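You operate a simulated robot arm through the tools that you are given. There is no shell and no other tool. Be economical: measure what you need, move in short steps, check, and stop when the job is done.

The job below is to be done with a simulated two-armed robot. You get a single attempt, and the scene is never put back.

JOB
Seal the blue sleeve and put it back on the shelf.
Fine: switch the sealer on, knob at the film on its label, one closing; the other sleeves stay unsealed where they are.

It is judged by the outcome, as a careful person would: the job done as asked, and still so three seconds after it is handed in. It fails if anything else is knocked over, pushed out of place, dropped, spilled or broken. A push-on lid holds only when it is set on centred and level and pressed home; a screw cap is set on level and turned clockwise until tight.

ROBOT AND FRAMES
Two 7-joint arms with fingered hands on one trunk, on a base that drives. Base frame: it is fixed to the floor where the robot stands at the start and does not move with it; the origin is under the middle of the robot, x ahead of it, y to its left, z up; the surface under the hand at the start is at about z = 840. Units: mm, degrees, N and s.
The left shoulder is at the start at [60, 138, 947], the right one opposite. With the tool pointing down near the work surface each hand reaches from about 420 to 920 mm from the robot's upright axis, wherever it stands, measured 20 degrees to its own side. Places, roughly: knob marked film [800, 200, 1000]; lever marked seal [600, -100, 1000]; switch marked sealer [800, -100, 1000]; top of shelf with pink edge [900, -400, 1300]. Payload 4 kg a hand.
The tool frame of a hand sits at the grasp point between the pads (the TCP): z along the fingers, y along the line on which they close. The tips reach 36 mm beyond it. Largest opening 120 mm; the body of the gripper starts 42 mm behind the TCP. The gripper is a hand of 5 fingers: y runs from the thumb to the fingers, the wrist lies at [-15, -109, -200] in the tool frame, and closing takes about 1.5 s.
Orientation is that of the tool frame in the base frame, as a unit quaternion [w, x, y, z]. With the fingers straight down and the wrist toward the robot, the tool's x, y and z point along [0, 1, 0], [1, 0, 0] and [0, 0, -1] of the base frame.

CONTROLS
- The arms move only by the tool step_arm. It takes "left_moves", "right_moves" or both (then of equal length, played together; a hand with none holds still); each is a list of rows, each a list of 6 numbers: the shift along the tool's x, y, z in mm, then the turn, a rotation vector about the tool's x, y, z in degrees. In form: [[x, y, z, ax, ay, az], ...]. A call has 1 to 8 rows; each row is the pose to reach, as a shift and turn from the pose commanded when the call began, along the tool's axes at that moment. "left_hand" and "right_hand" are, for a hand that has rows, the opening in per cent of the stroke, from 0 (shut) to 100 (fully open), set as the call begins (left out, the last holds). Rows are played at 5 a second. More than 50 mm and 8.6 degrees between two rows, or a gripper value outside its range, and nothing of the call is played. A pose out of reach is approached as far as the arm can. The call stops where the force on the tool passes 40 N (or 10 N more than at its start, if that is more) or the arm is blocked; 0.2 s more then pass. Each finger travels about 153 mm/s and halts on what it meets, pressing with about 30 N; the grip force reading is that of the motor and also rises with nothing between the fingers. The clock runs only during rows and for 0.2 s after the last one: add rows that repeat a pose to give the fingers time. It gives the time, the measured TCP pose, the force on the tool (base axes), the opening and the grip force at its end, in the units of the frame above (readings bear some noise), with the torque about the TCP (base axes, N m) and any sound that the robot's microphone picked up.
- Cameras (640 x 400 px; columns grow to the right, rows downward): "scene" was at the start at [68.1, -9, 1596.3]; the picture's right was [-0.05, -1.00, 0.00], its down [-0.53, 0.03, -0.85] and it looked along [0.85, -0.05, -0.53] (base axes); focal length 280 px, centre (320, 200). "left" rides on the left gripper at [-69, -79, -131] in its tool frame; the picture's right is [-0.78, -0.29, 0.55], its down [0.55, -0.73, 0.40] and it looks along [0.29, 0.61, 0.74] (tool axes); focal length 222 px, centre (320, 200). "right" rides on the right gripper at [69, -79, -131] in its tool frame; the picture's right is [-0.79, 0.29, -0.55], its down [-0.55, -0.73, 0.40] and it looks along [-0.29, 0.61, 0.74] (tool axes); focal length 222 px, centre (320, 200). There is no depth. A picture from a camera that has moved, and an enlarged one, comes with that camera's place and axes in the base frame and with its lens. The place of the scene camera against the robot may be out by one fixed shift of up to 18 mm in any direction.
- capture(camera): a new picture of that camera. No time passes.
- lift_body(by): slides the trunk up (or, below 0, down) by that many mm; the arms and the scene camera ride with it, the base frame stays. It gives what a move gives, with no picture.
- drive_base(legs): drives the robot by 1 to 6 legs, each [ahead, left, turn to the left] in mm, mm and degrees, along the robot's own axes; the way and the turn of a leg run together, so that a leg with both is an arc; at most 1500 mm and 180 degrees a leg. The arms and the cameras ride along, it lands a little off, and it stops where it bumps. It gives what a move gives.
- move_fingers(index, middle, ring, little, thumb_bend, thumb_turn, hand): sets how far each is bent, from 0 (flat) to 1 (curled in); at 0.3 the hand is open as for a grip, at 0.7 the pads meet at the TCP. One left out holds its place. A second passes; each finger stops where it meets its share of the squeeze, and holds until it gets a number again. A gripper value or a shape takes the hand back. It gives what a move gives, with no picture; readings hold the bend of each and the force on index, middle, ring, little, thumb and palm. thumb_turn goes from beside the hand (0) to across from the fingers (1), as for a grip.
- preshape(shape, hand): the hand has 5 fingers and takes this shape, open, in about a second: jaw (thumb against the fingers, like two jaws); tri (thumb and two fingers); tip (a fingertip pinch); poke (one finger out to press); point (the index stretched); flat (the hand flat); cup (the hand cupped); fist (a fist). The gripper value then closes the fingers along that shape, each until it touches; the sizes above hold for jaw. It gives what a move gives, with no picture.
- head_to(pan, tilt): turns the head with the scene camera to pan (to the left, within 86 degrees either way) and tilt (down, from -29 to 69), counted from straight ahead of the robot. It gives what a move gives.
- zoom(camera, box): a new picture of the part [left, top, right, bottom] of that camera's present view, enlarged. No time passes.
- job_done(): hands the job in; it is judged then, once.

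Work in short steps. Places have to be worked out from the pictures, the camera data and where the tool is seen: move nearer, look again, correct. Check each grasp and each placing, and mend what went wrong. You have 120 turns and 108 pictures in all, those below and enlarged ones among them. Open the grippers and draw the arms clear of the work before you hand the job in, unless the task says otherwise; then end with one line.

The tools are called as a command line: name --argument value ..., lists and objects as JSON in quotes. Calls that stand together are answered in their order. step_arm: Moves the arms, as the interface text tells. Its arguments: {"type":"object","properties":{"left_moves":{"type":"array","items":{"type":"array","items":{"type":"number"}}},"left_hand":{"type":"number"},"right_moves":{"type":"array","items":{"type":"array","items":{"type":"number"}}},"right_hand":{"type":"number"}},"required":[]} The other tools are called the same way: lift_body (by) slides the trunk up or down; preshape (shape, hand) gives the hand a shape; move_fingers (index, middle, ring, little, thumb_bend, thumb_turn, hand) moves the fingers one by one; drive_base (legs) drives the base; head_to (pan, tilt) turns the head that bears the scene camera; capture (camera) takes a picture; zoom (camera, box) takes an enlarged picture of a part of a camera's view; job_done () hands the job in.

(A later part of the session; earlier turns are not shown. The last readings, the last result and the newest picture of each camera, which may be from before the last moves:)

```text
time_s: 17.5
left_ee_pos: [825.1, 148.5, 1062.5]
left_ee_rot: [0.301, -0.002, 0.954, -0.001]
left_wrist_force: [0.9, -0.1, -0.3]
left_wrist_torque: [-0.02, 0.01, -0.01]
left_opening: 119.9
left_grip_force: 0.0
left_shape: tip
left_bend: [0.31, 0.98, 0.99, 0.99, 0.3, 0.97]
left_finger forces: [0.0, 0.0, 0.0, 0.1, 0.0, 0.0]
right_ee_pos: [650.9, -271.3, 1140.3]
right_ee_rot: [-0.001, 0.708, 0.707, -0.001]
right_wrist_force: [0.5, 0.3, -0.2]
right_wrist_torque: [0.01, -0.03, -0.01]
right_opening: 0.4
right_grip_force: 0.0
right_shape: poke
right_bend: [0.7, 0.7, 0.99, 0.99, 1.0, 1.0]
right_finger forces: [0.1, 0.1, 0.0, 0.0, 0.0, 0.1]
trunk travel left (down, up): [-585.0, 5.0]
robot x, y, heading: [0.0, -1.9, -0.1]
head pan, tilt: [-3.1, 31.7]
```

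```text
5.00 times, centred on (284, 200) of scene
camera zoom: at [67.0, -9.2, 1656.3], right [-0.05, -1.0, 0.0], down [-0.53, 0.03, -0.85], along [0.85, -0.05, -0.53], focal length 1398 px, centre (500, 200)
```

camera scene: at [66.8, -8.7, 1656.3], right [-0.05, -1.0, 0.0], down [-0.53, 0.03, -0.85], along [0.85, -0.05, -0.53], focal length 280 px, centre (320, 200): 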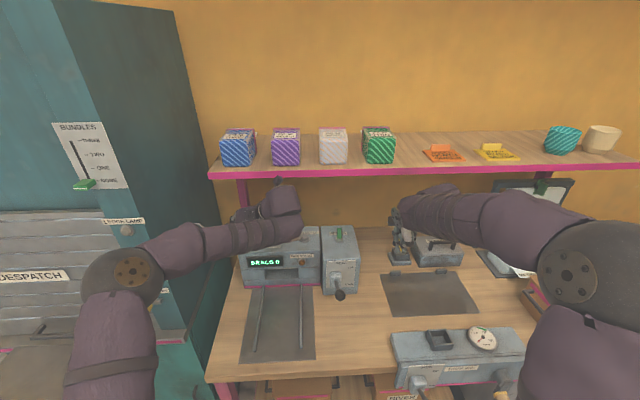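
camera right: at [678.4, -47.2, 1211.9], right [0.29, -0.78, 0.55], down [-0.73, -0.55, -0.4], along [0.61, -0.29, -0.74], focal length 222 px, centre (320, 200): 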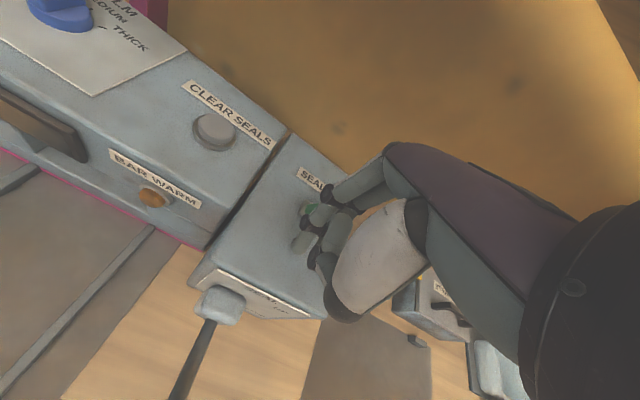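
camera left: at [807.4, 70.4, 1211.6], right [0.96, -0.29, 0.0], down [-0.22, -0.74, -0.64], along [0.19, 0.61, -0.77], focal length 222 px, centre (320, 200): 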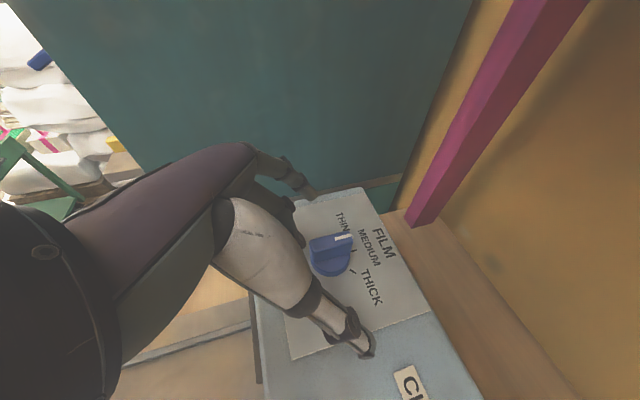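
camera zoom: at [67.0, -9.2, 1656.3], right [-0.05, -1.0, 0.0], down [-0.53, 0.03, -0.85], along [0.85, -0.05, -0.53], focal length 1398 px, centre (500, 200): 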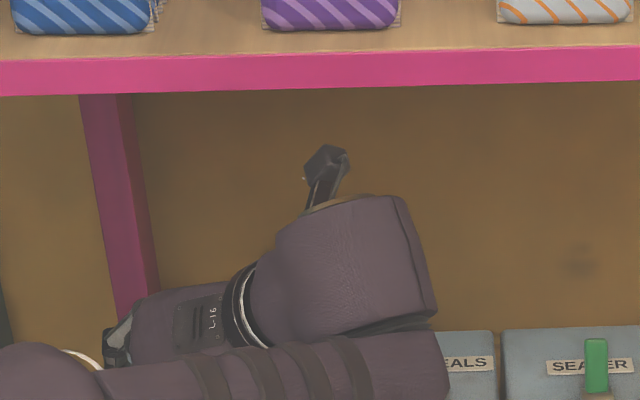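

The blade lies between thumb and index, at the pinch point. I close the pinch.

step_arm --left_moves '[[0, 3, 0, 0, 0, 0], [0, 3, 0, 0, 0, 0], [0, 3, 0, 0, 0, 0], [0, 3, 0, 0, 0, 0], [0, 3, 0, 0, 0, 0], [0, 3, 0, 0, 0, 0], [0, 3, 0, 0, 0, 0], [0, 3, 0, 0, 0, 0]]' --left_hand 0

capture --camera "left"

```text
time_s: 19.3
left_ee_pos: [826.0, 151.7, 1062.0]
left_ee_rot: [0.3, -0.003, 0.954, -0.001]
left_wrist_force: [0.1, -0.5, -1.3]
left_wrist_torque: [-0.02, -0.01, 0.01]
left_opening: 7.6
left_grip_force: 30.4
left_shape: tip
left_bend: [0.65, 1.0, 1.0, 1.0, 0.71, 1.0]
left_finger forces: [26.3, 0.0, 0.0, 0.0, 27.0, 0.0]
right_ee_pos: [651.1, -270.9, 1140.3]
right_ee_rot: [-0.001, 0.708, 0.707, -0.001]
right_wrist_force: [0.2, 0.0, 1.2]
right_wrist_torque: [-0.02, 0.03, 0.0]
right_opening: 0.2
right_grip_force: 0.1
right_shape: poke
right_bend: [0.7, 0.7, 0.99, 0.99, 1.0, 1.0]
right_finger forces: [0.0, 0.0, 0.0, 0.0, 0.0, 0.0]
trunk travel left (down, up): [-585.0, 5.0]
robot x, y, heading: [-0.4, 1.3, -0.3]
head pan, tilt: [-3.1, 31.7]
```

```text
70 pictures are left
camera left: at [807.4, 73.5, 1210.9], right [0.96, -0.29, 0.0], down [-0.22, -0.74, -0.64], along [0.19, 0.61, -0.77], focal length 222 px, centre (320, 200)
```

left: 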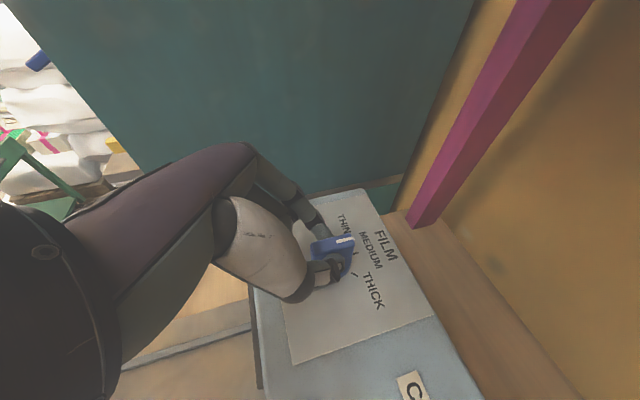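

The blade is gripped with about 26 N on each side. I turn it 50° clockwise about the knob's vertical axis.

step_arm --left_moves '[[-0.1, 2, 0.1, 4.8, 0, 6.8], [-0.5, 4, 0.3, 9.5, 0, 13.6], [-1.1, 5.9, 0.7, 14.3, 0, 20.5], [-1.9, 7.7, 1.3, 19.1, 0, 27.3], [-2.9, 9.3, 2, 23.9, 0, 34.1], [-4.1, 10.7, 2.9, 28.7, 0, 41], [-4.1, 10.7, 2.9, 28.7, 0, 41]]'

capture --camera "left"

zoom --camera "left" --box '[260, 200, 420, 300]'

```text
time_s: 20.9
left_ee_pos: [831.0, 164.2, 1061.7]
left_ee_rot: [0.274, 0.402, 0.864, -0.127]
left_wrist_force: [-0.5, 6.6, -1.3]
left_wrist_torque: [0.14, 0.01, 0.16]
left_opening: 7.2
left_grip_force: 29.9
left_shape: tip
left_bend: [0.65, 1.0, 1.0, 1.0, 0.71, 1.0]
left_finger forces: [30.5, 0.1, 0.0, 0.0, 26.6, 0.0]
right_ee_pos: [650.4, -269.4, 1140.5]
right_ee_rot: [0.0, 0.708, 0.706, -0.001]
right_wrist_force: [0.1, 0.6, 0.4]
right_wrist_torque: [0.0, 0.02, 0.01]
right_opening: 0.0
right_grip_force: 0.0
right_shape: poke
right_bend: [0.7, 0.7, 0.99, 0.99, 1.0, 1.0]
right_finger forces: [0.0, 0.1, 0.1, 0.1, 0.1, 0.0]
trunk travel left (down, up): [-585.0, 5.0]
robot x, y, heading: [0.4, 0.4, -0.2]
head pan, tilt: [-3.1, 31.7]
```

```text
69 pictures are left
camera left: at [758.0, 128.3, 1210.8], right [0.4, -0.92, 0.0], down [-0.7, -0.31, -0.64], along [0.59, 0.25, -0.77], focal length 222 px, centre (320, 200)
```

left: 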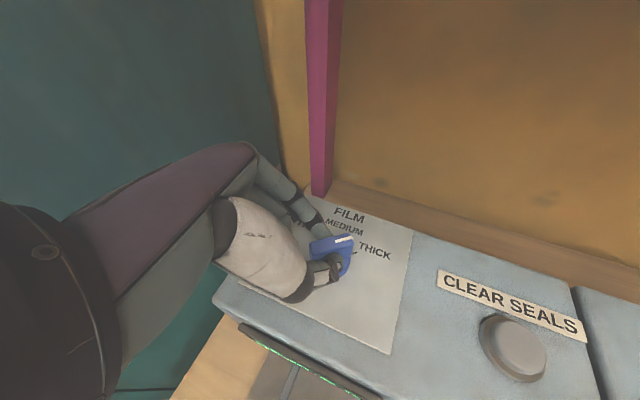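

```text
4.00 times, centred on (340, 250) of left
camera zoom: at [758.0, 128.3, 1210.8], right [0.4, -0.92, 0.0], down [-0.7, -0.31, -0.64], along [0.59, 0.25, -0.77], focal length 888 px, centre (240, 0)
```

zoom: 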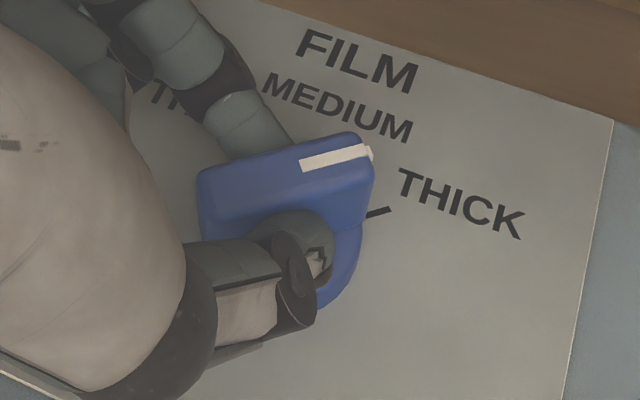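

The pointer now sits at about 50–54° and the THICK tick at about 48–52°, so they match. I release and back off along the approach.

step_arm --left_moves '[[0, 0, 0, 0, 0, 0], [0, 0, 0, 0, 0, 0], [0, 0, 0, 0, 0, 0], [0, 0, 0, 0, 0, 0], [0, 0, -30, 0, 0, 0], [0, 0, -60, 0, 0, 0], [0, 0, -80, 0, 0, 0], [0, 0, -80, 0, 0, 0]]' --left_hand 100

zoom --camera "left" --box '[300, 200, 460, 300]'

```text
time_s: 22.7
left_ee_pos: [800.1, 197.9, 1126.7]
left_ee_rot: [0.274, 0.401, 0.865, -0.127]
left_wrist_force: [-0.9, -0.7, 0.2]
left_wrist_torque: [0.02, -0.01, 0.01]
left_opening: 119.9
left_grip_force: 0.1
left_shape: tip
left_bend: [0.31, 0.98, 0.99, 0.99, 0.3, 0.97]
left_finger forces: [0.1, 0.1, 0.0, 0.1, 0.0, 0.0]
right_ee_pos: [650.2, -269.2, 1140.4]
right_ee_rot: [0.0, 0.708, 0.706, 0.0]
right_wrist_force: [0.0, 0.3, -0.7]
right_wrist_torque: [0.03, 0.02, 0.0]
right_opening: 0.1
right_grip_force: 0.0
right_shape: poke
right_bend: [0.7, 0.7, 0.99, 0.99, 1.0, 1.0]
right_finger forces: [0.0, 0.0, 0.0, 0.0, 0.1, 0.1]
trunk travel left (down, up): [-585.0, 5.0]
robot x, y, heading: [-3.3, -0.0, 0.2]
head pan, tilt: [-3.1, 31.7]
```

```text
4.00 times, centred on (380, 250) of left
camera zoom: at [728.0, 160.6, 1274.7], right [0.39, -0.92, 0.0], down [-0.7, -0.31, -0.64], along [0.59, 0.25, -0.77], focal length 888 px, centre (80, 0)
```

zoom: 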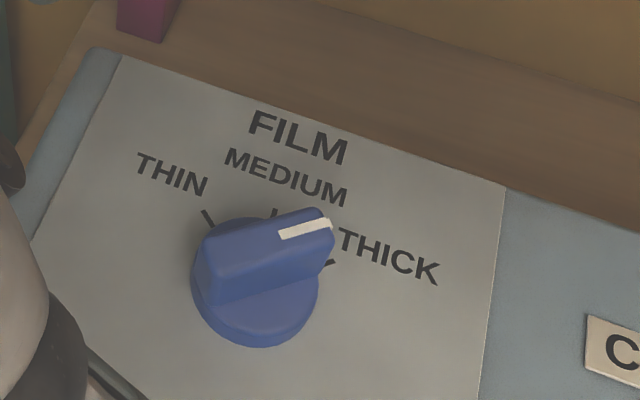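

The knob reads THICK. I draw the left hand back and up in front of the shelf, turning it to a nearly horizontal forward pose (20° down), and reshape it to jaw.

step_arm --left_moves '[[0, -20, -27, -5, -4.1, -3.8], [0, -40, -53, -10, -8.1, -7.6], [0, -59, -80, -15, -12.2, -11.5], [0, -79, -106, -20, -16.3, -15.3], [1, -99, -133, -25, -20.4, -19.1], [1, -118, -159, -30, -24.4, -23], [1, -138, -186, -35, -28.5, -26.8], [1, -158, -212, -40.1, -32.6, -30.6]]'

preshape --hand "left" --shape "jaw"

capture --camera "left"

capture --camera "scene"

```text
time_s: 24.5
left_ee_pos: [619.1, 211.2, 1309.2]
left_ee_rot: [0.572, 0.003, 0.82, -0.002]
left_wrist_force: [0.2, 0.5, -0.4]
left_wrist_torque: [0.03, -0.01, -0.05]
left_opening: 120.0
left_grip_force: 0.1
left_shape: tip
left_bend: [0.31, 0.98, 0.99, 0.99, 0.3, 0.97]
left_finger forces: [0.0, 0.0, 0.0, 0.1, 0.0, 0.0]
left hand out of reach, approached as far as the arm can: row 8
right_ee_pos: [651.0, -269.6, 1141.1]
right_ee_rot: [0.0, 0.708, 0.707, -0.001]
right_wrist_force: [-0.2, 0.7, -0.1]
right_wrist_torque: [-0.04, 0.0, -0.02]
right_opening: 0.2
right_grip_force: 0.0
right_shape: poke
right_bend: [0.7, 0.7, 0.99, 0.99, 1.0, 1.0]
right_finger forces: [0.0, 0.1, 0.1, 0.0, 0.0, 0.0]
trunk travel left (down, up): [-585.0, 5.0]
robot x, y, heading: [-1.0, 0.4, 0.0]
head pan, tilt: [-3.1, 31.7]
```

```text
time_s: 25.4
left_ee_pos: [620.3, 210.0, 1308.1]
left_ee_rot: [0.573, 0.006, 0.82, -0.002]
left_wrist_force: [-0.1, 0.4, 0.1]
left_wrist_torque: [-0.02, 0.02, -0.01]
left_opening: 119.7
left_grip_force: 0.1
left_shape: jaw
left_bend: [0.3, 0.3, 0.3, 0.3, 0.3, 0.97]
left_finger forces: [0.0, 0.1, 0.1, 0.0, 0.0, 0.0]
right_ee_pos: [650.3, -270.0, 1140.7]
right_ee_rot: [-0.001, 0.708, 0.706, -0.001]
right_wrist_force: [1.0, 0.5, 0.4]
right_wrist_torque: [0.03, 0.01, 0.02]
right_opening: 0.0
right_grip_force: 0.1
right_shape: poke
right_bend: [0.7, 0.7, 0.99, 0.99, 1.0, 1.0]
right_finger forces: [0.1, 0.1, 0.1, 0.1, 0.1, 0.0]
trunk travel left (down, up): [-585.0, 5.0]
robot x, y, heading: [-2.3, 0.5, 0.1]
head pan, tilt: [-3.1, 31.7]
```

```text
66 pictures are left
camera left: at [520.4, 131.7, 1421.0], right [0.78, -0.3, 0.55], down [0.18, -0.74, -0.65], along [0.6, 0.61, -0.52], focal length 222 px, centre (320, 200)
```

left: 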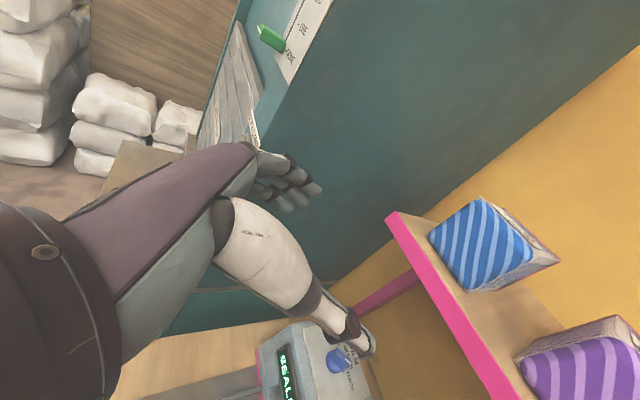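

```text
65 pictures are left
camera scene: at [67.4, -9.2, 1656.3], right [-0.05, -1.0, 0.0], down [-0.53, 0.03, -0.85], along [0.85, -0.05, -0.53], focal length 280 px, centre (320, 200)
```

scene: 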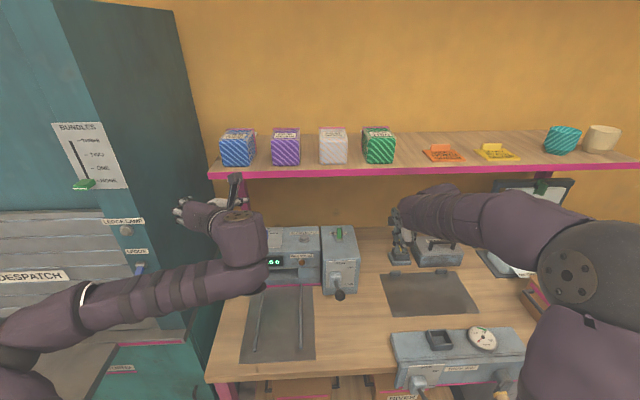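

The hand is in front of the shelf. I zoom in on the blue sleeve with the left camera to fix its position and tail.

zoom --camera "left" --box '[400, 180, 592, 300]'

zoom --camera "scene" --box '[200, 110, 328, 190]'

```text
3.33 times, centred on (496, 240) of left
camera zoom: at [520.4, 131.7, 1421.0], right [0.78, -0.3, 0.55], down [0.18, -0.74, -0.65], along [0.6, 0.61, -0.52], focal length 740 px, centre (-267, 67)
```

zoom: 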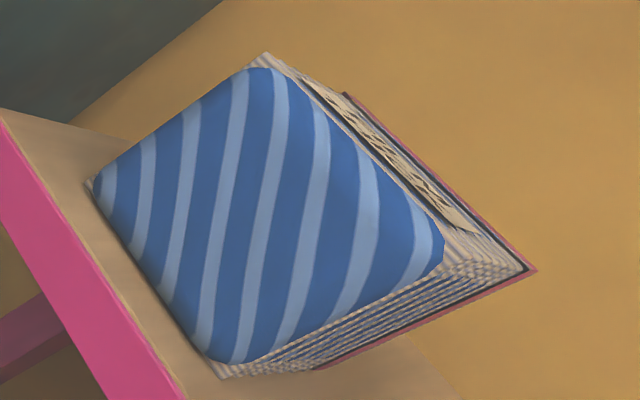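

```text
5.00 times, centred on (264, 150) of scene
camera zoom: at [67.4, -9.2, 1656.3], right [-0.05, -1.0, 0.0], down [-0.53, 0.03, -0.85], along [0.85, -0.05, -0.53], focal length 1398 px, centre (600, 450)
```

zoom: 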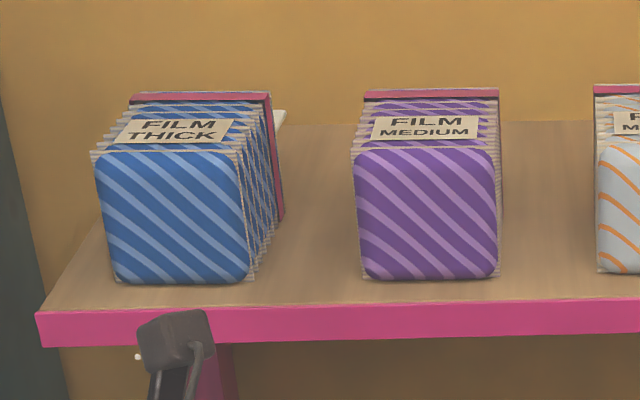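

The sleeve's front face is at x≈830, y≈158–240, with the shelf at z≈1308 and nearly no yaw. I zoom in on the fingers to learn their spread before fitting them in beside the sleeve.

zoom --camera "left" --box '[230, 140, 390, 240]'

zoom --camera "scene" --box '[160, 160, 288, 240]'

zoom --camera "left" --box '[230, 290, 406, 400]'

```text
4.00 times, centred on (310, 190) of left
camera zoom: at [520.4, 131.7, 1421.0], right [0.78, -0.3, 0.55], down [0.18, -0.74, -0.65], along [0.6, 0.61, -0.52], focal length 888 px, centre (360, 240)
```

zoom: 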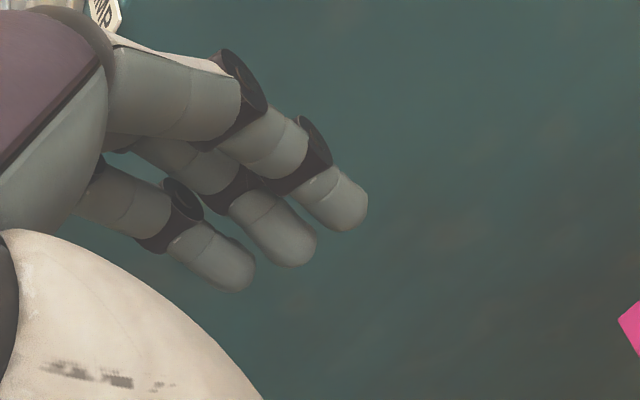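

```text
5.00 times, centred on (224, 200) of scene
camera zoom: at [67.4, -9.2, 1656.3], right [-0.05, -1.0, 0.0], down [-0.53, 0.03, -0.85], along [0.85, -0.05, -0.53], focal length 1398 px, centre (800, 200)
```

zoom: 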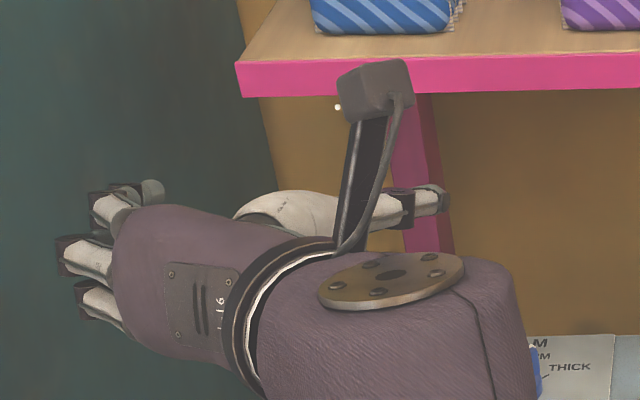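

```text
3.64 times, centred on (318, 345) of left
camera zoom: at [520.4, 131.7, 1421.0], right [0.78, -0.3, 0.55], down [0.18, -0.74, -0.65], along [0.6, 0.61, -0.52], focal length 808 px, centre (327, -327)
```

zoom: 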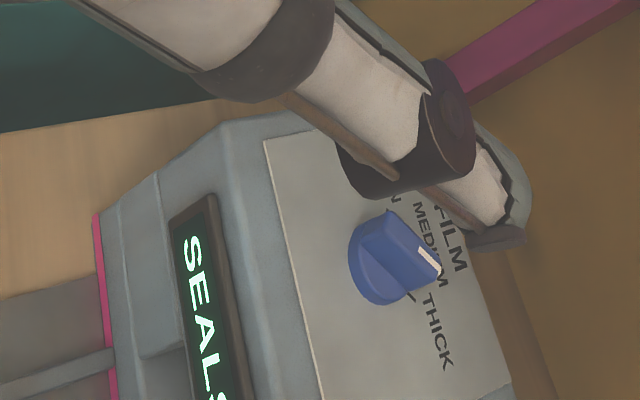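

The index-to-little spread is about 55 mm, so gripping at z≈1374 clears the shelf. I drive the base 70 mm ahead for comfortable reach, since the gap to the bench is about 130 mm.

drive_base --legs '[[70, 0, 0]]'

capture --camera "scene"

```text
time_s: 26.4
left_ee_pos: [690.4, 210.1, 1308.9]
left_ee_rot: [0.572, 0.004, 0.82, -0.001]
left_wrist_force: [1.3, -0.3, -0.4]
left_wrist_torque: [-0.01, 0.0, 0.0]
left_opening: 119.9
left_grip_force: 0.1
left_shape: jaw
left_bend: [0.3, 0.3, 0.3, 0.3, 0.3, 0.97]
left_finger forces: [0.1, 0.0, 0.1, 0.1, 0.0, 0.1]
right_ee_pos: [719.2, -269.8, 1138.9]
right_ee_rot: [-0.001, 0.707, 0.707, -0.002]
right_wrist_force: [0.4, -0.3, 0.0]
right_wrist_torque: [-0.02, 0.08, 0.01]
right_opening: 0.0
right_grip_force: 0.0
right_shape: poke
right_bend: [0.7, 0.7, 0.99, 0.99, 1.0, 1.0]
right_finger forces: [0.1, 0.1, 0.0, 0.0, 0.0, 0.1]
trunk travel left (down, up): [-585.0, 5.0]
robot x, y, heading: [70.5, -5.2, -0.0]
head pan, tilt: [-3.1, 31.7]
```

```text
59 pictures are left
camera scene: at [137.6, -9.3, 1656.1], right [-0.05, -1.0, 0.0], down [-0.53, 0.03, -0.85], along [0.85, -0.05, -0.53], focal length 280 px, centre (320, 200)
```

scene: 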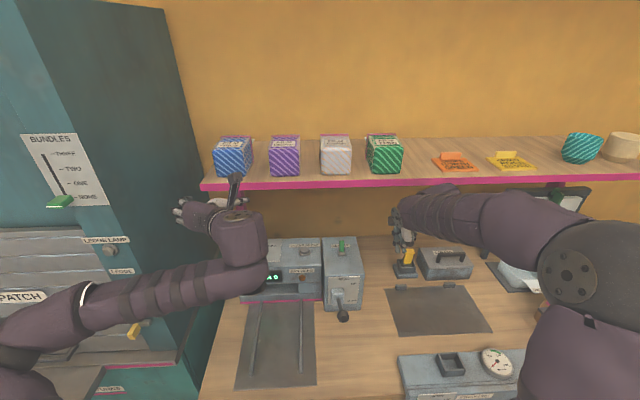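

The base moved 71 mm cleanly. I raise the left hand to the staging point in front of the blue sleeve.

step_arm --left_moves '[[-30, 3, 0, 0, 0, 0], [-60, 6, 5, 0, -2, 0], [-92, 9, 20, 0, -4, 0], [-92, 9, 36, 0, -5, 0], [-92, 9, 36, 0, -5, 0]]'

capture --camera "left"

```text
time_s: 27.6
left_ee_pos: [754.0, 217.7, 1383.8]
left_ee_rot: [0.609, 0.004, 0.793, -0.001]
left_wrist_force: [-1.4, 0.3, 0.6]
left_wrist_torque: [0.01, -0.02, 0.0]
left_opening: 120.0
left_grip_force: 0.1
left_shape: jaw
left_bend: [0.3, 0.3, 0.3, 0.3, 0.3, 0.97]
left_finger forces: [0.1, 0.0, 0.0, 0.1, 0.0, 0.1]
right_ee_pos: [719.1, -269.4, 1140.6]
right_ee_rot: [0.0, 0.707, 0.707, -0.001]
right_wrist_force: [-0.2, 0.5, -0.1]
right_wrist_torque: [0.0, 0.0, -0.02]
right_opening: 0.0
right_grip_force: 0.1
right_shape: poke
right_bend: [0.7, 0.7, 0.99, 0.99, 1.0, 1.0]
right_finger forces: [0.0, 0.1, 0.0, 0.0, 0.0, 0.1]
trunk travel left (down, up): [-585.0, 5.0]
robot x, y, heading: [66.8, 1.4, -0.2]
head pan, tilt: [-3.1, 31.7]
```

```text
58 pictures are left
camera left: at [644.7, 139.6, 1486.2], right [0.73, -0.3, 0.61], down [0.23, -0.74, -0.64], along [0.64, 0.61, -0.47], focal length 222 px, centre (320, 200)
```

left: 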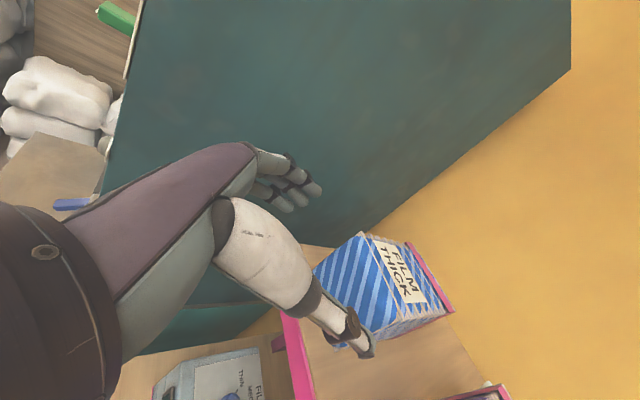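

The hand is level in front of the sleeve but about 20 mm too far to +y. I zoom in for an exact fix on the top corners.

zoom --camera "left" --box '[300, 220, 476, 330]'

```text
3.64 times, centred on (388, 275) of left
camera zoom: at [644.7, 139.6, 1486.2], right [0.73, -0.3, 0.61], down [0.23, -0.74, -0.64], along [0.64, 0.61, -0.47], focal length 808 px, centre (73, -73)
```

zoom: 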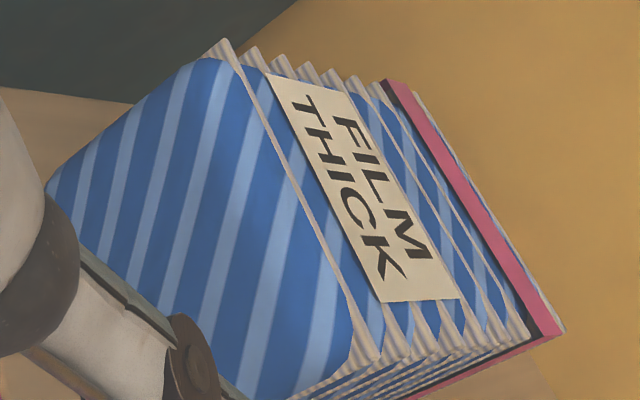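

The front top edge is at x≈822, centre y≈197, top z≈1388. I align to y≈199, close to about 104 mm, and advance until the tips straddle the front face.

step_arm --left_moves '[[5, -10, 1, 0, 0, 0], [10, -19, 3, 0, 0, 0], [10, -19, 3, 0, 0, 0], [5, -19, 20, 0, 0, 0], [0, -19, 40, 0, 0, 0], [-5, -19, 58, 0, 0, 0], [-5, -19, 58, 0, 0, 0]]' --left_hand 87

capture --camera "left"

zoom --camera "scene" --box '[180, 115, 324, 205]'

```text
time_s: 29.2
left_ee_pos: [811.6, 200.2, 1374.1]
left_ee_rot: [0.608, 0.004, 0.794, -0.003]
left_wrist_force: [-0.1, -0.1, -0.1]
left_wrist_torque: [0.01, -0.03, 0.01]
left_opening: 104.7
left_grip_force: 0.0
left_shape: jaw
left_bend: [0.31, 0.33, 0.32, 0.4, 0.35, 0.98]
left_finger forces: [0.0, 0.0, 0.1, 0.0, 0.7, 0.0]
right_ee_pos: [718.5, -268.5, 1140.8]
right_ee_rot: [-0.001, 0.706, 0.708, -0.001]
right_wrist_force: [0.0, -0.3, 0.3]
right_wrist_torque: [-0.04, -0.03, -0.01]
right_opening: 0.1
right_grip_force: 0.1
right_shape: poke
right_bend: [0.7, 0.7, 0.99, 0.99, 1.0, 1.0]
right_finger forces: [0.1, 0.1, 0.1, 0.0, 0.1, 0.0]
trunk travel left (down, up): [-585.0, 5.0]
robot x, y, heading: [69.5, 1.4, -0.1]
head pan, tilt: [-3.1, 31.7]
```

```text
56 pictures are left
camera left: at [702.5, 122.5, 1476.0], right [0.73, -0.3, 0.61], down [0.23, -0.74, -0.64], along [0.64, 0.61, -0.47], focal length 222 px, centre (320, 200)
```

left: 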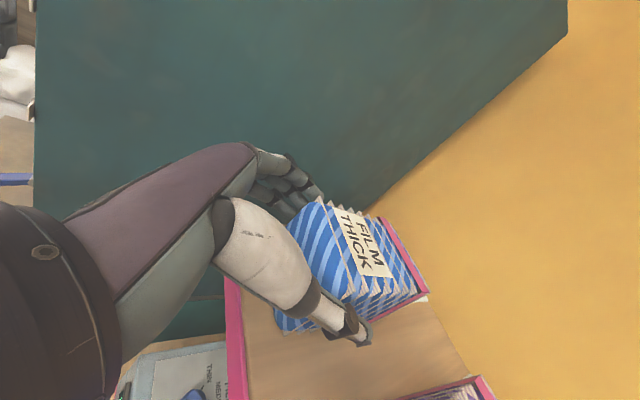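

```text
4.44 times, centred on (252, 160) of scene
camera zoom: at [135.3, -9.1, 1656.3], right [-0.05, -1.0, 0.0], down [-0.53, 0.03, -0.85], along [0.85, -0.05, -0.53], focal length 1242 px, centre (622, 378)
```

zoom: 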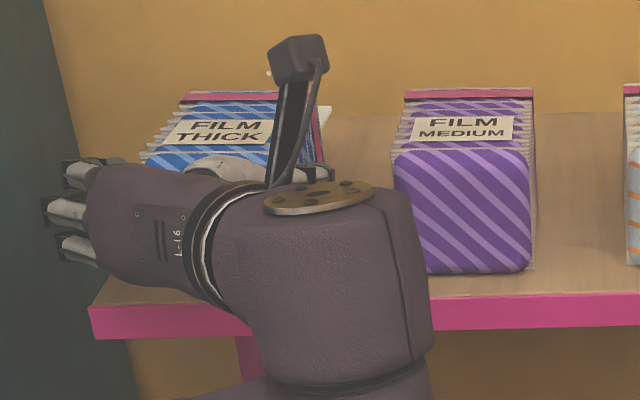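

The fingers and thumb straddle the sleeve with a gap on each side. I advance another 42 mm.

step_arm --left_moves '[[-3, 0, 10, 0, 0, 0], [-5.5, 0, 20, 0, 0, 0], [-8, 0, 30, 0, 0, 0], [-11, 0, 41, 0, 0, 0], [-11, 0, 41, 0, 0, 0]]'

capture --camera "left"

```text
time_s: 30.4
left_ee_pos: [852.7, 200.1, 1373.8]
left_ee_rot: [0.609, 0.003, 0.793, -0.002]
left_wrist_force: [0.0, -0.3, -1.0]
left_wrist_torque: [0.02, 0.01, 0.01]
left_opening: 104.6
left_grip_force: 0.0
left_shape: jaw
left_bend: [0.31, 0.33, 0.32, 0.4, 0.35, 0.98]
left_finger forces: [0.0, 0.0, 0.0, 0.0, 0.6, 0.1]
right_ee_pos: [717.4, -268.9, 1140.9]
right_ee_rot: [-0.001, 0.707, 0.707, -0.001]
right_wrist_force: [0.3, 0.5, 0.0]
right_wrist_torque: [-0.02, 0.02, 0.01]
right_opening: 0.4
right_grip_force: 0.1
right_shape: poke
right_bend: [0.7, 0.7, 0.99, 0.99, 1.0, 1.0]
right_finger forces: [0.0, 0.0, 0.0, 0.0, 0.0, 0.0]
trunk travel left (down, up): [-585.0, 5.0]
robot x, y, heading: [70.0, 0.7, 0.0]
head pan, tilt: [-3.1, 31.7]
```

```text
54 pictures are left
camera left: at [744.4, 121.7, 1476.1], right [0.73, -0.3, 0.61], down [0.23, -0.74, -0.64], along [0.64, 0.61, -0.47], focal length 222 px, centre (320, 200)
```

left: 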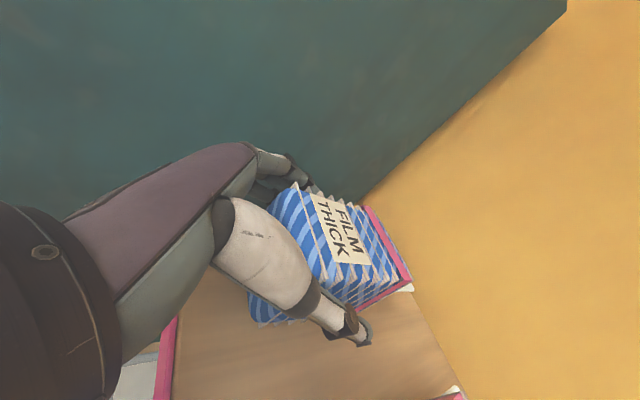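

The fingers lie along both sides. I close on the sleeve.

step_arm --left_moves '[[0, 0, 0, 0, 0, 0], [0, 0, 0, 0, 0, 0], [0, 0, 0, 0, 0, 0], [0, 0, 0, 0, 0, 0], [0, 0, 0, 0, 0, 0], [0, 0, 0, 0, 0, 0], [0, 0, 0, 0, 0, 0]]' --left_hand 50

capture --camera "left"

```text
time_s: 32.0
left_ee_pos: [853.4, 199.0, 1373.7]
left_ee_rot: [0.608, 0.004, 0.794, -0.002]
left_wrist_force: [1.3, -0.7, 1.1]
left_wrist_torque: [0.15, -0.02, -0.04]
left_opening: 74.3
left_grip_force: 30.3
left_shape: jaw
left_bend: [0.36, 0.4, 0.38, 0.64, 0.48, 1.0]
left_finger forces: [14.6, 8.2, 3.4, 1.8, 28.1, 0.0]
right_ee_pos: [718.7, -269.5, 1140.2]
right_ee_rot: [-0.001, 0.706, 0.708, -0.001]
right_wrist_force: [0.6, -0.4, 0.5]
right_wrist_torque: [-0.02, 0.0, -0.02]
right_opening: 0.0
right_grip_force: 0.1
right_shape: poke
right_bend: [0.7, 0.7, 0.99, 0.99, 1.0, 1.0]
right_finger forces: [0.0, 0.0, 0.0, 0.0, 0.0, 0.0]
trunk travel left (down, up): [-585.0, 5.0]
robot x, y, heading: [69.5, -0.6, 0.2]
head pan, tilt: [-3.1, 31.7]
```

```text
53 pictures are left
camera left: at [744.5, 121.7, 1476.0], right [0.73, -0.3, 0.61], down [0.23, -0.74, -0.64], along [0.64, 0.61, -0.47], focal length 222 px, centre (320, 200)
```

left: 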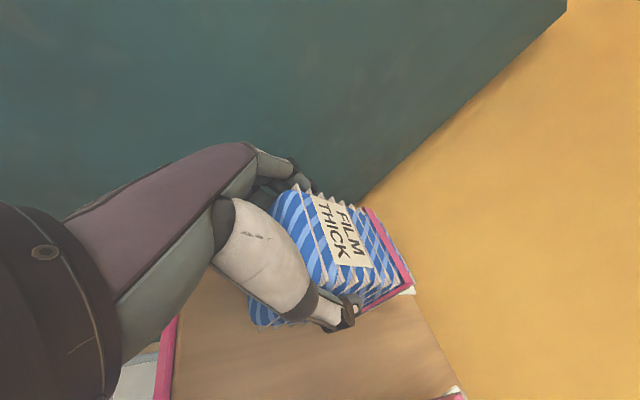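

All fingers bear on the sleeve. I lift it 25 mm and look.

step_arm --left_moves '[[-8, 0, -2, 0, 0, 0], [-16, 0, -4, 0, 0, 0], [-24, 0, -6.5, 0, 0, 0], [-24, 0, -6.5, 0, 0, 0]]'

capture --camera "scene"

capture --camera "left"

```text
time_s: 33.0
left_ee_pos: [854.5, 199.9, 1397.3]
left_ee_rot: [0.608, 0.004, 0.794, -0.002]
left_wrist_force: [0.0, -0.1, -3.0]
left_wrist_torque: [0.02, 0.1, 0.01]
left_opening: 74.3
left_grip_force: 30.3
left_shape: jaw
left_bend: [0.36, 0.4, 0.38, 0.65, 0.48, 1.0]
left_finger forces: [14.5, 8.0, 3.3, 1.8, 28.2, 0.0]
right_ee_pos: [717.6, -269.1, 1139.7]
right_ee_rot: [-0.001, 0.707, 0.707, 0.0]
right_wrist_force: [-0.1, 0.1, -0.3]
right_wrist_torque: [0.0, 0.03, 0.01]
right_opening: 0.0
right_grip_force: 0.3
right_shape: poke
right_bend: [0.7, 0.7, 0.99, 0.99, 1.0, 1.0]
right_finger forces: [0.0, 0.1, 0.0, 0.0, 0.0, 0.0]
trunk travel left (down, up): [-585.0, 5.0]
robot x, y, heading: [70.1, -2.2, -0.2]
head pan, tilt: [-3.1, 31.7]
```

```text
52 pictures are left
camera scene: at [136.0, -9.1, 1656.2], right [-0.05, -1.0, 0.0], down [-0.53, 0.03, -0.85], along [0.85, -0.05, -0.53], focal length 280 px, centre (320, 200)
```

scene: 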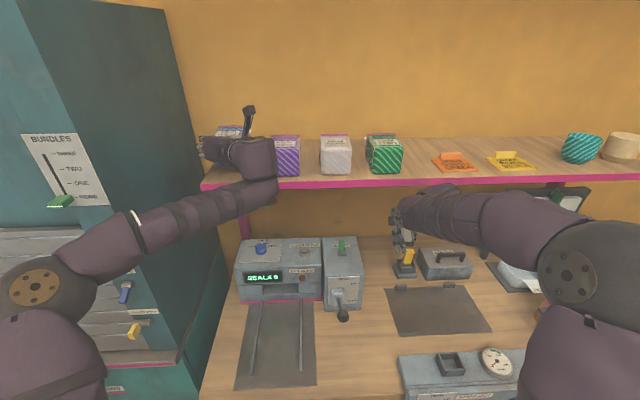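

```text
51 pictures are left
camera left: at [744.7, 121.9, 1500.1], right [0.73, -0.3, 0.61], down [0.23, -0.74, -0.64], along [0.64, 0.61, -0.47], focal length 222 px, centre (320, 200)
```

left: 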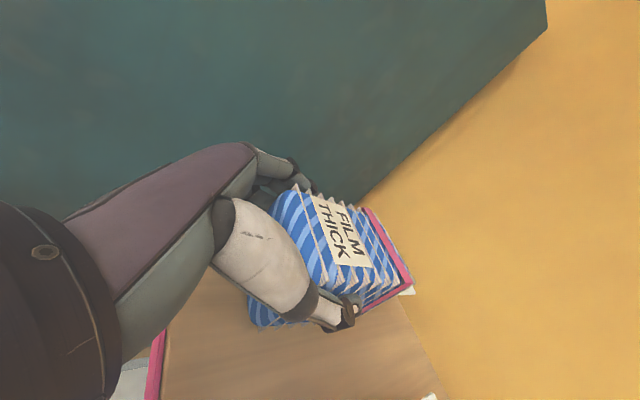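

The sleeve is held firmly (about 3 N weight). I drive straight back 185 mm to draw it clear of the shelf.

drive_base --legs '[[-185, 0, 0]]'

capture --camera "scene"

capture --camera "left"

```text
time_s: 34.5
left_ee_pos: [665.3, 199.9, 1398.9]
left_ee_rot: [0.609, 0.003, 0.794, -0.002]
left_wrist_force: [-1.1, 0.6, -1.6]
left_wrist_torque: [-0.02, 0.15, 0.02]
left_opening: 74.8
left_grip_force: 30.4
left_shape: jaw
left_bend: [0.36, 0.4, 0.38, 0.65, 0.48, 1.0]
left_finger forces: [14.7, 8.1, 3.4, 1.8, 28.1, 0.1]
right_ee_pos: [531.6, -269.2, 1142.3]
right_ee_rot: [-0.001, 0.708, 0.707, -0.001]
right_wrist_force: [-1.2, -0.9, 1.1]
right_wrist_torque: [0.0, -0.02, 0.05]
right_opening: 0.0
right_grip_force: 0.1
right_shape: poke
right_bend: [0.7, 0.7, 0.99, 0.99, 1.0, 1.0]
right_finger forces: [0.0, 0.0, 0.0, 0.0, 0.0, 0.0]
trunk travel left (down, up): [-585.0, 5.0]
robot x, y, heading: [-116.2, -1.7, 0.2]
head pan, tilt: [-3.1, 31.7]
```

```text
50 pictures are left
camera scene: at [-52.3, -9.2, 1656.3], right [-0.05, -1.0, 0.0], down [-0.52, 0.03, -0.85], along [0.85, -0.04, -0.53], focal length 280 px, centre (320, 200)
```

scene: 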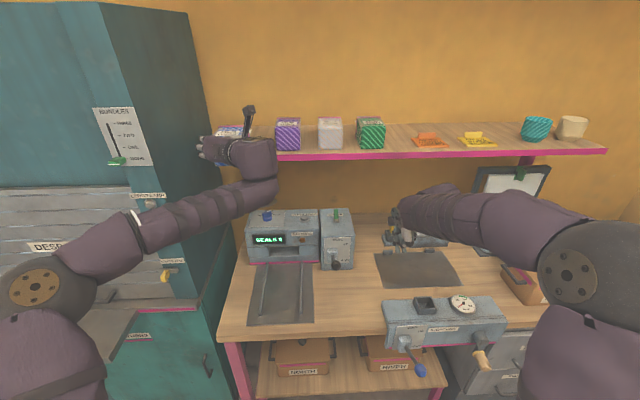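

```text
49 pictures are left
camera left: at [556.3, 122.4, 1501.1], right [0.73, -0.3, 0.62], down [0.24, -0.74, -0.64], along [0.64, 0.61, -0.47], focal length 222 px, centre (320, 200)
```

left: 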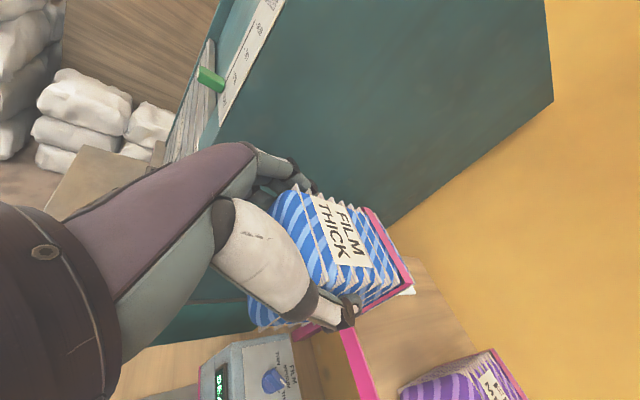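

The sleeve is clear of the shelf and I'm holding at x≈665. I lower it straight down in front of the sealer while shifting toward the tray centre.

step_arm --left_moves '[[43.5, -6, 11.7, 0, 0, 0], [87, -12, 23.4, 0, 0, 0], [130.5, -18, 35, 0, 0, 0], [174, -24, 46.7, 0, 0, 0], [217.5, -32, 58.4, 0, 0, 0], [261, -40, 70, 0, 0, 0], [304, -50, 81.8, 0, 0, 0], [345, -60, 92.5, 0, 0, 0]]'

capture --camera "scene"

capture --camera "left"

```text
time_s: 36.3
left_ee_pos: [704.3, 147.8, 1128.1]
left_ee_rot: [0.564, 0.009, 0.826, -0.002]
left_wrist_force: [-0.2, 0.6, -2.4]
left_wrist_torque: [0.03, 0.17, -0.03]
left_opening: 73.7
left_grip_force: 29.8
left_shape: jaw
left_bend: [0.36, 0.41, 0.39, 0.67, 0.49, 0.98]
left_finger forces: [15.4, 8.3, 4.4, 2.0, 30.0, 0.1]
left hand out of reach, approached as far as the arm can: row 5, 6, 7, 8
right_ee_pos: [533.0, -268.5, 1139.3]
right_ee_rot: [-0.001, 0.708, 0.707, -0.001]
right_wrist_force: [-0.1, -0.8, -0.8]
right_wrist_torque: [0.01, 0.02, 0.0]
right_opening: 0.2
right_grip_force: 0.1
right_shape: poke
right_bend: [0.7, 0.7, 0.99, 0.99, 1.0, 1.0]
right_finger forces: [0.1, 0.0, 0.0, 0.1, 0.0, 0.1]
trunk travel left (down, up): [-585.0, 5.0]
robot x, y, heading: [-119.5, 1.6, -0.0]
head pan, tilt: [-3.1, 31.7]
```

```text
48 pictures are left
camera scene: at [-49.6, -9.7, 1656.2], right [-0.05, -1.0, 0.0], down [-0.53, 0.03, -0.85], along [0.85, -0.04, -0.53], focal length 280 px, centre (320, 200)
```

scene: 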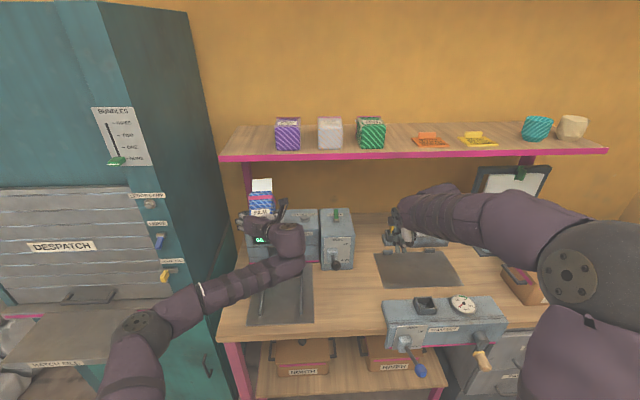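

```text
47 pictures are left
camera left: at [606.8, 70.9, 1241.1], right [0.79, -0.31, 0.53], down [0.16, -0.73, -0.66], along [0.59, 0.61, -0.53], focal length 222 px, centre (320, 200)
```

left: 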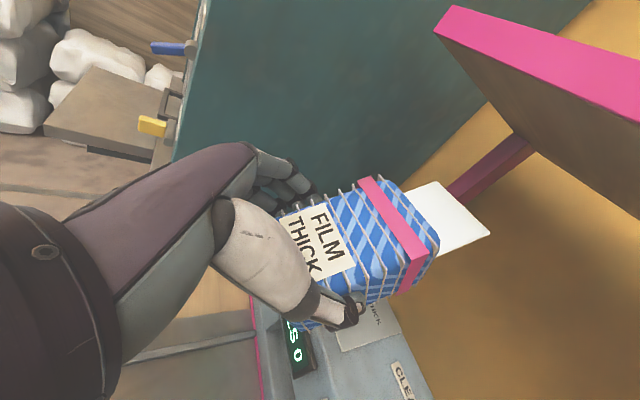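

The arm hit its folding limit and dipped a few degrees, and the view now shows a longer white film tail behind the pink band. I back the base 110 mm so the tail is clear of the sealer and the arm can stay extended, then look.

drive_base --legs '[[-110, 0, 0]]'

step_arm --left_moves '[[-10, -5, 35, 0, 0, 0], [-19, -10, 70, 0, 0, 0], [-22, -14, 90, 0, 0, 0], [-22, -14, 90, 0, 0, 0]]'

capture --camera "left"

capture --camera "scene"

```text
time_s: 37.5
left_ee_pos: [593.3, 149.3, 1129.4]
left_ee_rot: [0.566, 0.009, 0.824, -0.002]
left_wrist_force: [-1.1, -0.8, -2.0]
left_wrist_torque: [-0.01, 0.13, -0.02]
left_opening: 73.6
left_grip_force: 29.8
left_shape: jaw
left_bend: [0.36, 0.41, 0.39, 0.67, 0.49, 0.98]
left_finger forces: [15.4, 8.4, 4.4, 2.0, 29.9, 0.0]
right_ee_pos: [421.7, -269.0, 1140.4]
right_ee_rot: [0.0, 0.706, 0.708, 0.0]
right_wrist_force: [0.2, -0.2, 1.2]
right_wrist_torque: [0.0, -0.01, -0.01]
right_opening: 0.0
right_grip_force: 0.0
right_shape: poke
right_bend: [0.7, 0.7, 0.99, 0.99, 1.0, 1.0]
right_finger forces: [0.0, 0.0, 0.0, 0.0, 0.0, 0.0]
trunk travel left (down, up): [-585.0, 5.0]
robot x, y, heading: [-231.2, 1.1, 0.3]
head pan, tilt: [-3.1, 31.7]
```

```text
time_s: 38.5
left_ee_pos: [684.6, 134.4, 1115.8]
left_ee_rot: [0.566, 0.009, 0.825, -0.001]
left_wrist_force: [-0.8, -0.4, -2.3]
left_wrist_torque: [-0.01, 0.13, 0.0]
left_opening: 73.5
left_grip_force: 29.5
left_shape: jaw
left_bend: [0.36, 0.41, 0.39, 0.67, 0.49, 0.98]
left_finger forces: [15.3, 8.2, 4.4, 2.0, 30.0, 0.0]
right_ee_pos: [422.1, -269.2, 1139.7]
right_ee_rot: [0.0, 0.707, 0.708, -0.001]
right_wrist_force: [-0.1, 0.4, -0.9]
right_wrist_torque: [0.0, 0.0, -0.03]
right_opening: 0.0
right_grip_force: 0.1
right_shape: poke
right_bend: [0.7, 0.7, 0.99, 0.99, 1.0, 1.0]
right_finger forces: [0.0, 0.1, 0.0, 0.1, 0.1, 0.0]
trunk travel left (down, up): [-585.0, 5.0]
robot x, y, heading: [-230.7, -1.6, 0.4]
head pan, tilt: [-3.1, 31.7]
```

```text
46 pictures are left
camera left: at [587.3, 57.1, 1228.9], right [0.79, -0.31, 0.53], down [0.16, -0.73, -0.66], along [0.59, 0.61, -0.53], focal length 222 px, centre (320, 200)
```

left: 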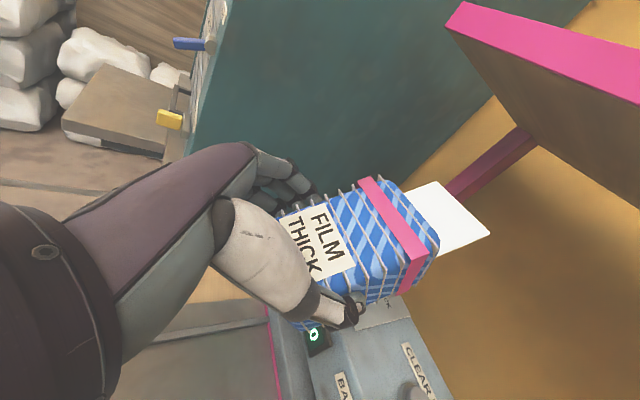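

```text
45 pictures are left
camera scene: at [-161.1, -9.1, 1656.3], right [-0.05, -1.0, 0.0], down [-0.53, 0.03, -0.85], along [0.85, -0.04, -0.53], focal length 280 px, centre (320, 200)
```

scene: 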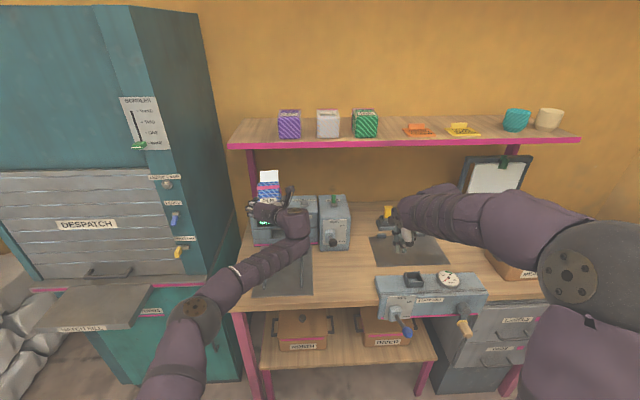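

I back another 70 mm so the tail is well in front of the sealer. Then I level the sleeve (pitch up 6°) while raising the right hand out of the way.

drive_base --legs '[[-75, 0, 0]]'

step_arm --left_moves '[[0, 0, 0, 0, -3, 0], [0, -6, 0, 0, -6, 0], [0, -12, 0, 0, -6, 0], [0, -12, 0, 0, -6, 0]]' --right_moves '[[0, 0, -40, 0, 0, 0], [0, 0, -80, 0, 0, 0], [0, 0, -120, 0, 0, 0], [0, 0, -120, 0, 0, 0]]'

lift_body --by -150

capture --camera "left"

capture --camera "scene"

```text
time_s: 39.6
left_ee_pos: [609.9, 133.8, 1116.8]
left_ee_rot: [0.566, 0.01, 0.825, -0.002]
left_wrist_force: [-0.5, -0.7, -2.5]
left_wrist_torque: [-0.02, 0.2, 0.0]
left_opening: 73.6
left_grip_force: 30.1
left_shape: jaw
left_bend: [0.36, 0.41, 0.39, 0.67, 0.49, 0.98]
left_finger forces: [15.3, 8.3, 4.4, 1.8, 29.9, 0.1]
right_ee_pos: [348.2, -270.6, 1141.9]
right_ee_rot: [0.0, 0.708, 0.707, 0.0]
right_wrist_force: [-0.2, -0.8, -0.1]
right_wrist_torque: [0.0, -0.01, -0.05]
right_opening: 0.2
right_grip_force: 0.0
right_shape: poke
right_bend: [0.7, 0.7, 0.99, 0.99, 1.0, 1.0]
right_finger forces: [0.0, 0.1, 0.0, 0.0, 0.0, 0.1]
trunk travel left (down, up): [-585.0, 5.0]
robot x, y, heading: [-307.9, -0.6, 0.1]
head pan, tilt: [-3.1, 31.7]
```

```text
time_s: 40.6
left_ee_pos: [627.6, 120.5, 1132.2]
left_ee_rot: [0.599, 0.008, 0.801, -0.002]
left_wrist_force: [-0.3, -0.2, -1.6]
left_wrist_torque: [-0.01, 0.11, 0.0]
left_opening: 73.5
left_grip_force: 29.9
left_shape: jaw
left_bend: [0.36, 0.41, 0.39, 0.67, 0.49, 0.98]
left_finger forces: [15.2, 8.3, 4.4, 2.0, 29.8, 0.0]
left hand out of reach, approached as far as the arm can: row 2, 3, 4
right_ee_pos: [348.0, -267.4, 1259.8]
right_ee_rot: [0.0, 0.706, 0.708, 0.0]
right_wrist_force: [0.4, 0.3, 0.0]
right_wrist_torque: [0.02, 0.05, 0.0]
right_opening: 0.0
right_grip_force: 0.0
right_shape: poke
right_bend: [0.7, 0.7, 0.99, 0.99, 1.0, 1.0]
right_finger forces: [0.0, 0.0, 0.0, 0.0, 0.0, 0.1]
trunk travel left (down, up): [-585.0, 5.0]
robot x, y, heading: [-299.0, 1.0, 0.0]
head pan, tilt: [-3.1, 31.7]
```

```text
time_s: 42.3
left_ee_pos: [626.9, 120.9, 983.8]
left_ee_rot: [0.599, 0.008, 0.801, 0.0]
left_wrist_force: [-0.2, 0.7, -2.4]
left_wrist_torque: [-0.01, 0.08, -0.04]
left_opening: 73.1
left_grip_force: 30.1
left_shape: jaw
left_bend: [0.36, 0.41, 0.39, 0.67, 0.49, 0.98]
left_finger forces: [15.3, 8.3, 4.5, 2.0, 29.7, 0.0]
right_ee_pos: [347.1, -268.6, 1110.8]
right_ee_rot: [0.0, 0.707, 0.707, -0.001]
right_wrist_force: [-0.8, -0.1, -1.3]
right_wrist_torque: [0.0, 0.01, -0.02]
right_opening: 0.0
right_grip_force: 0.1
right_shape: poke
right_bend: [0.7, 0.7, 0.99, 0.99, 1.0, 1.0]
right_finger forces: [0.0, 0.1, 0.0, 0.1, 0.0, 0.1]
trunk travel left (down, up): [-435.0, 155.0]
robot x, y, heading: [-305.3, 2.4, 0.3]
head pan, tilt: [-3.1, 31.7]
```

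```text
44 pictures are left
camera left: at [519.5, 42.5, 1087.7], right [0.74, -0.31, 0.6], down [0.22, -0.73, -0.65], along [0.64, 0.61, -0.48], focal length 222 px, centre (320, 200)
```

left: 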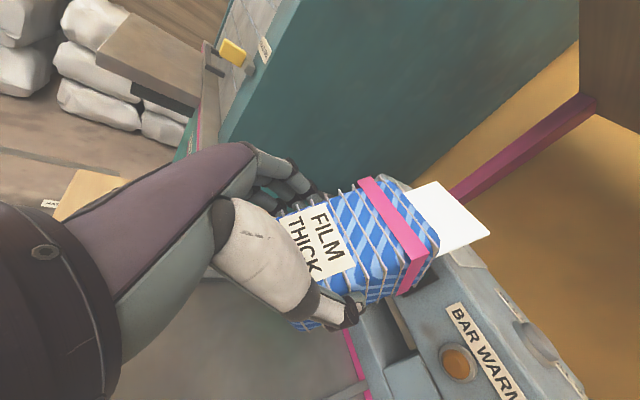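

```text
43 pictures are left
camera scene: at [-235.5, -9.6, 1506.3], right [-0.05, -1.0, 0.0], down [-0.53, 0.03, -0.85], along [0.85, -0.04, -0.53], focal length 280 px, centre (320, 200)
```

scene: 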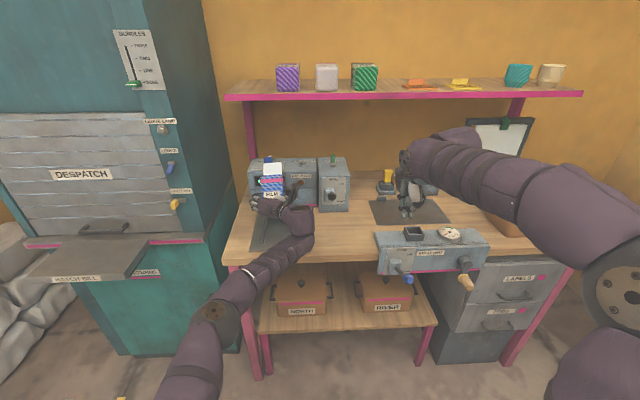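

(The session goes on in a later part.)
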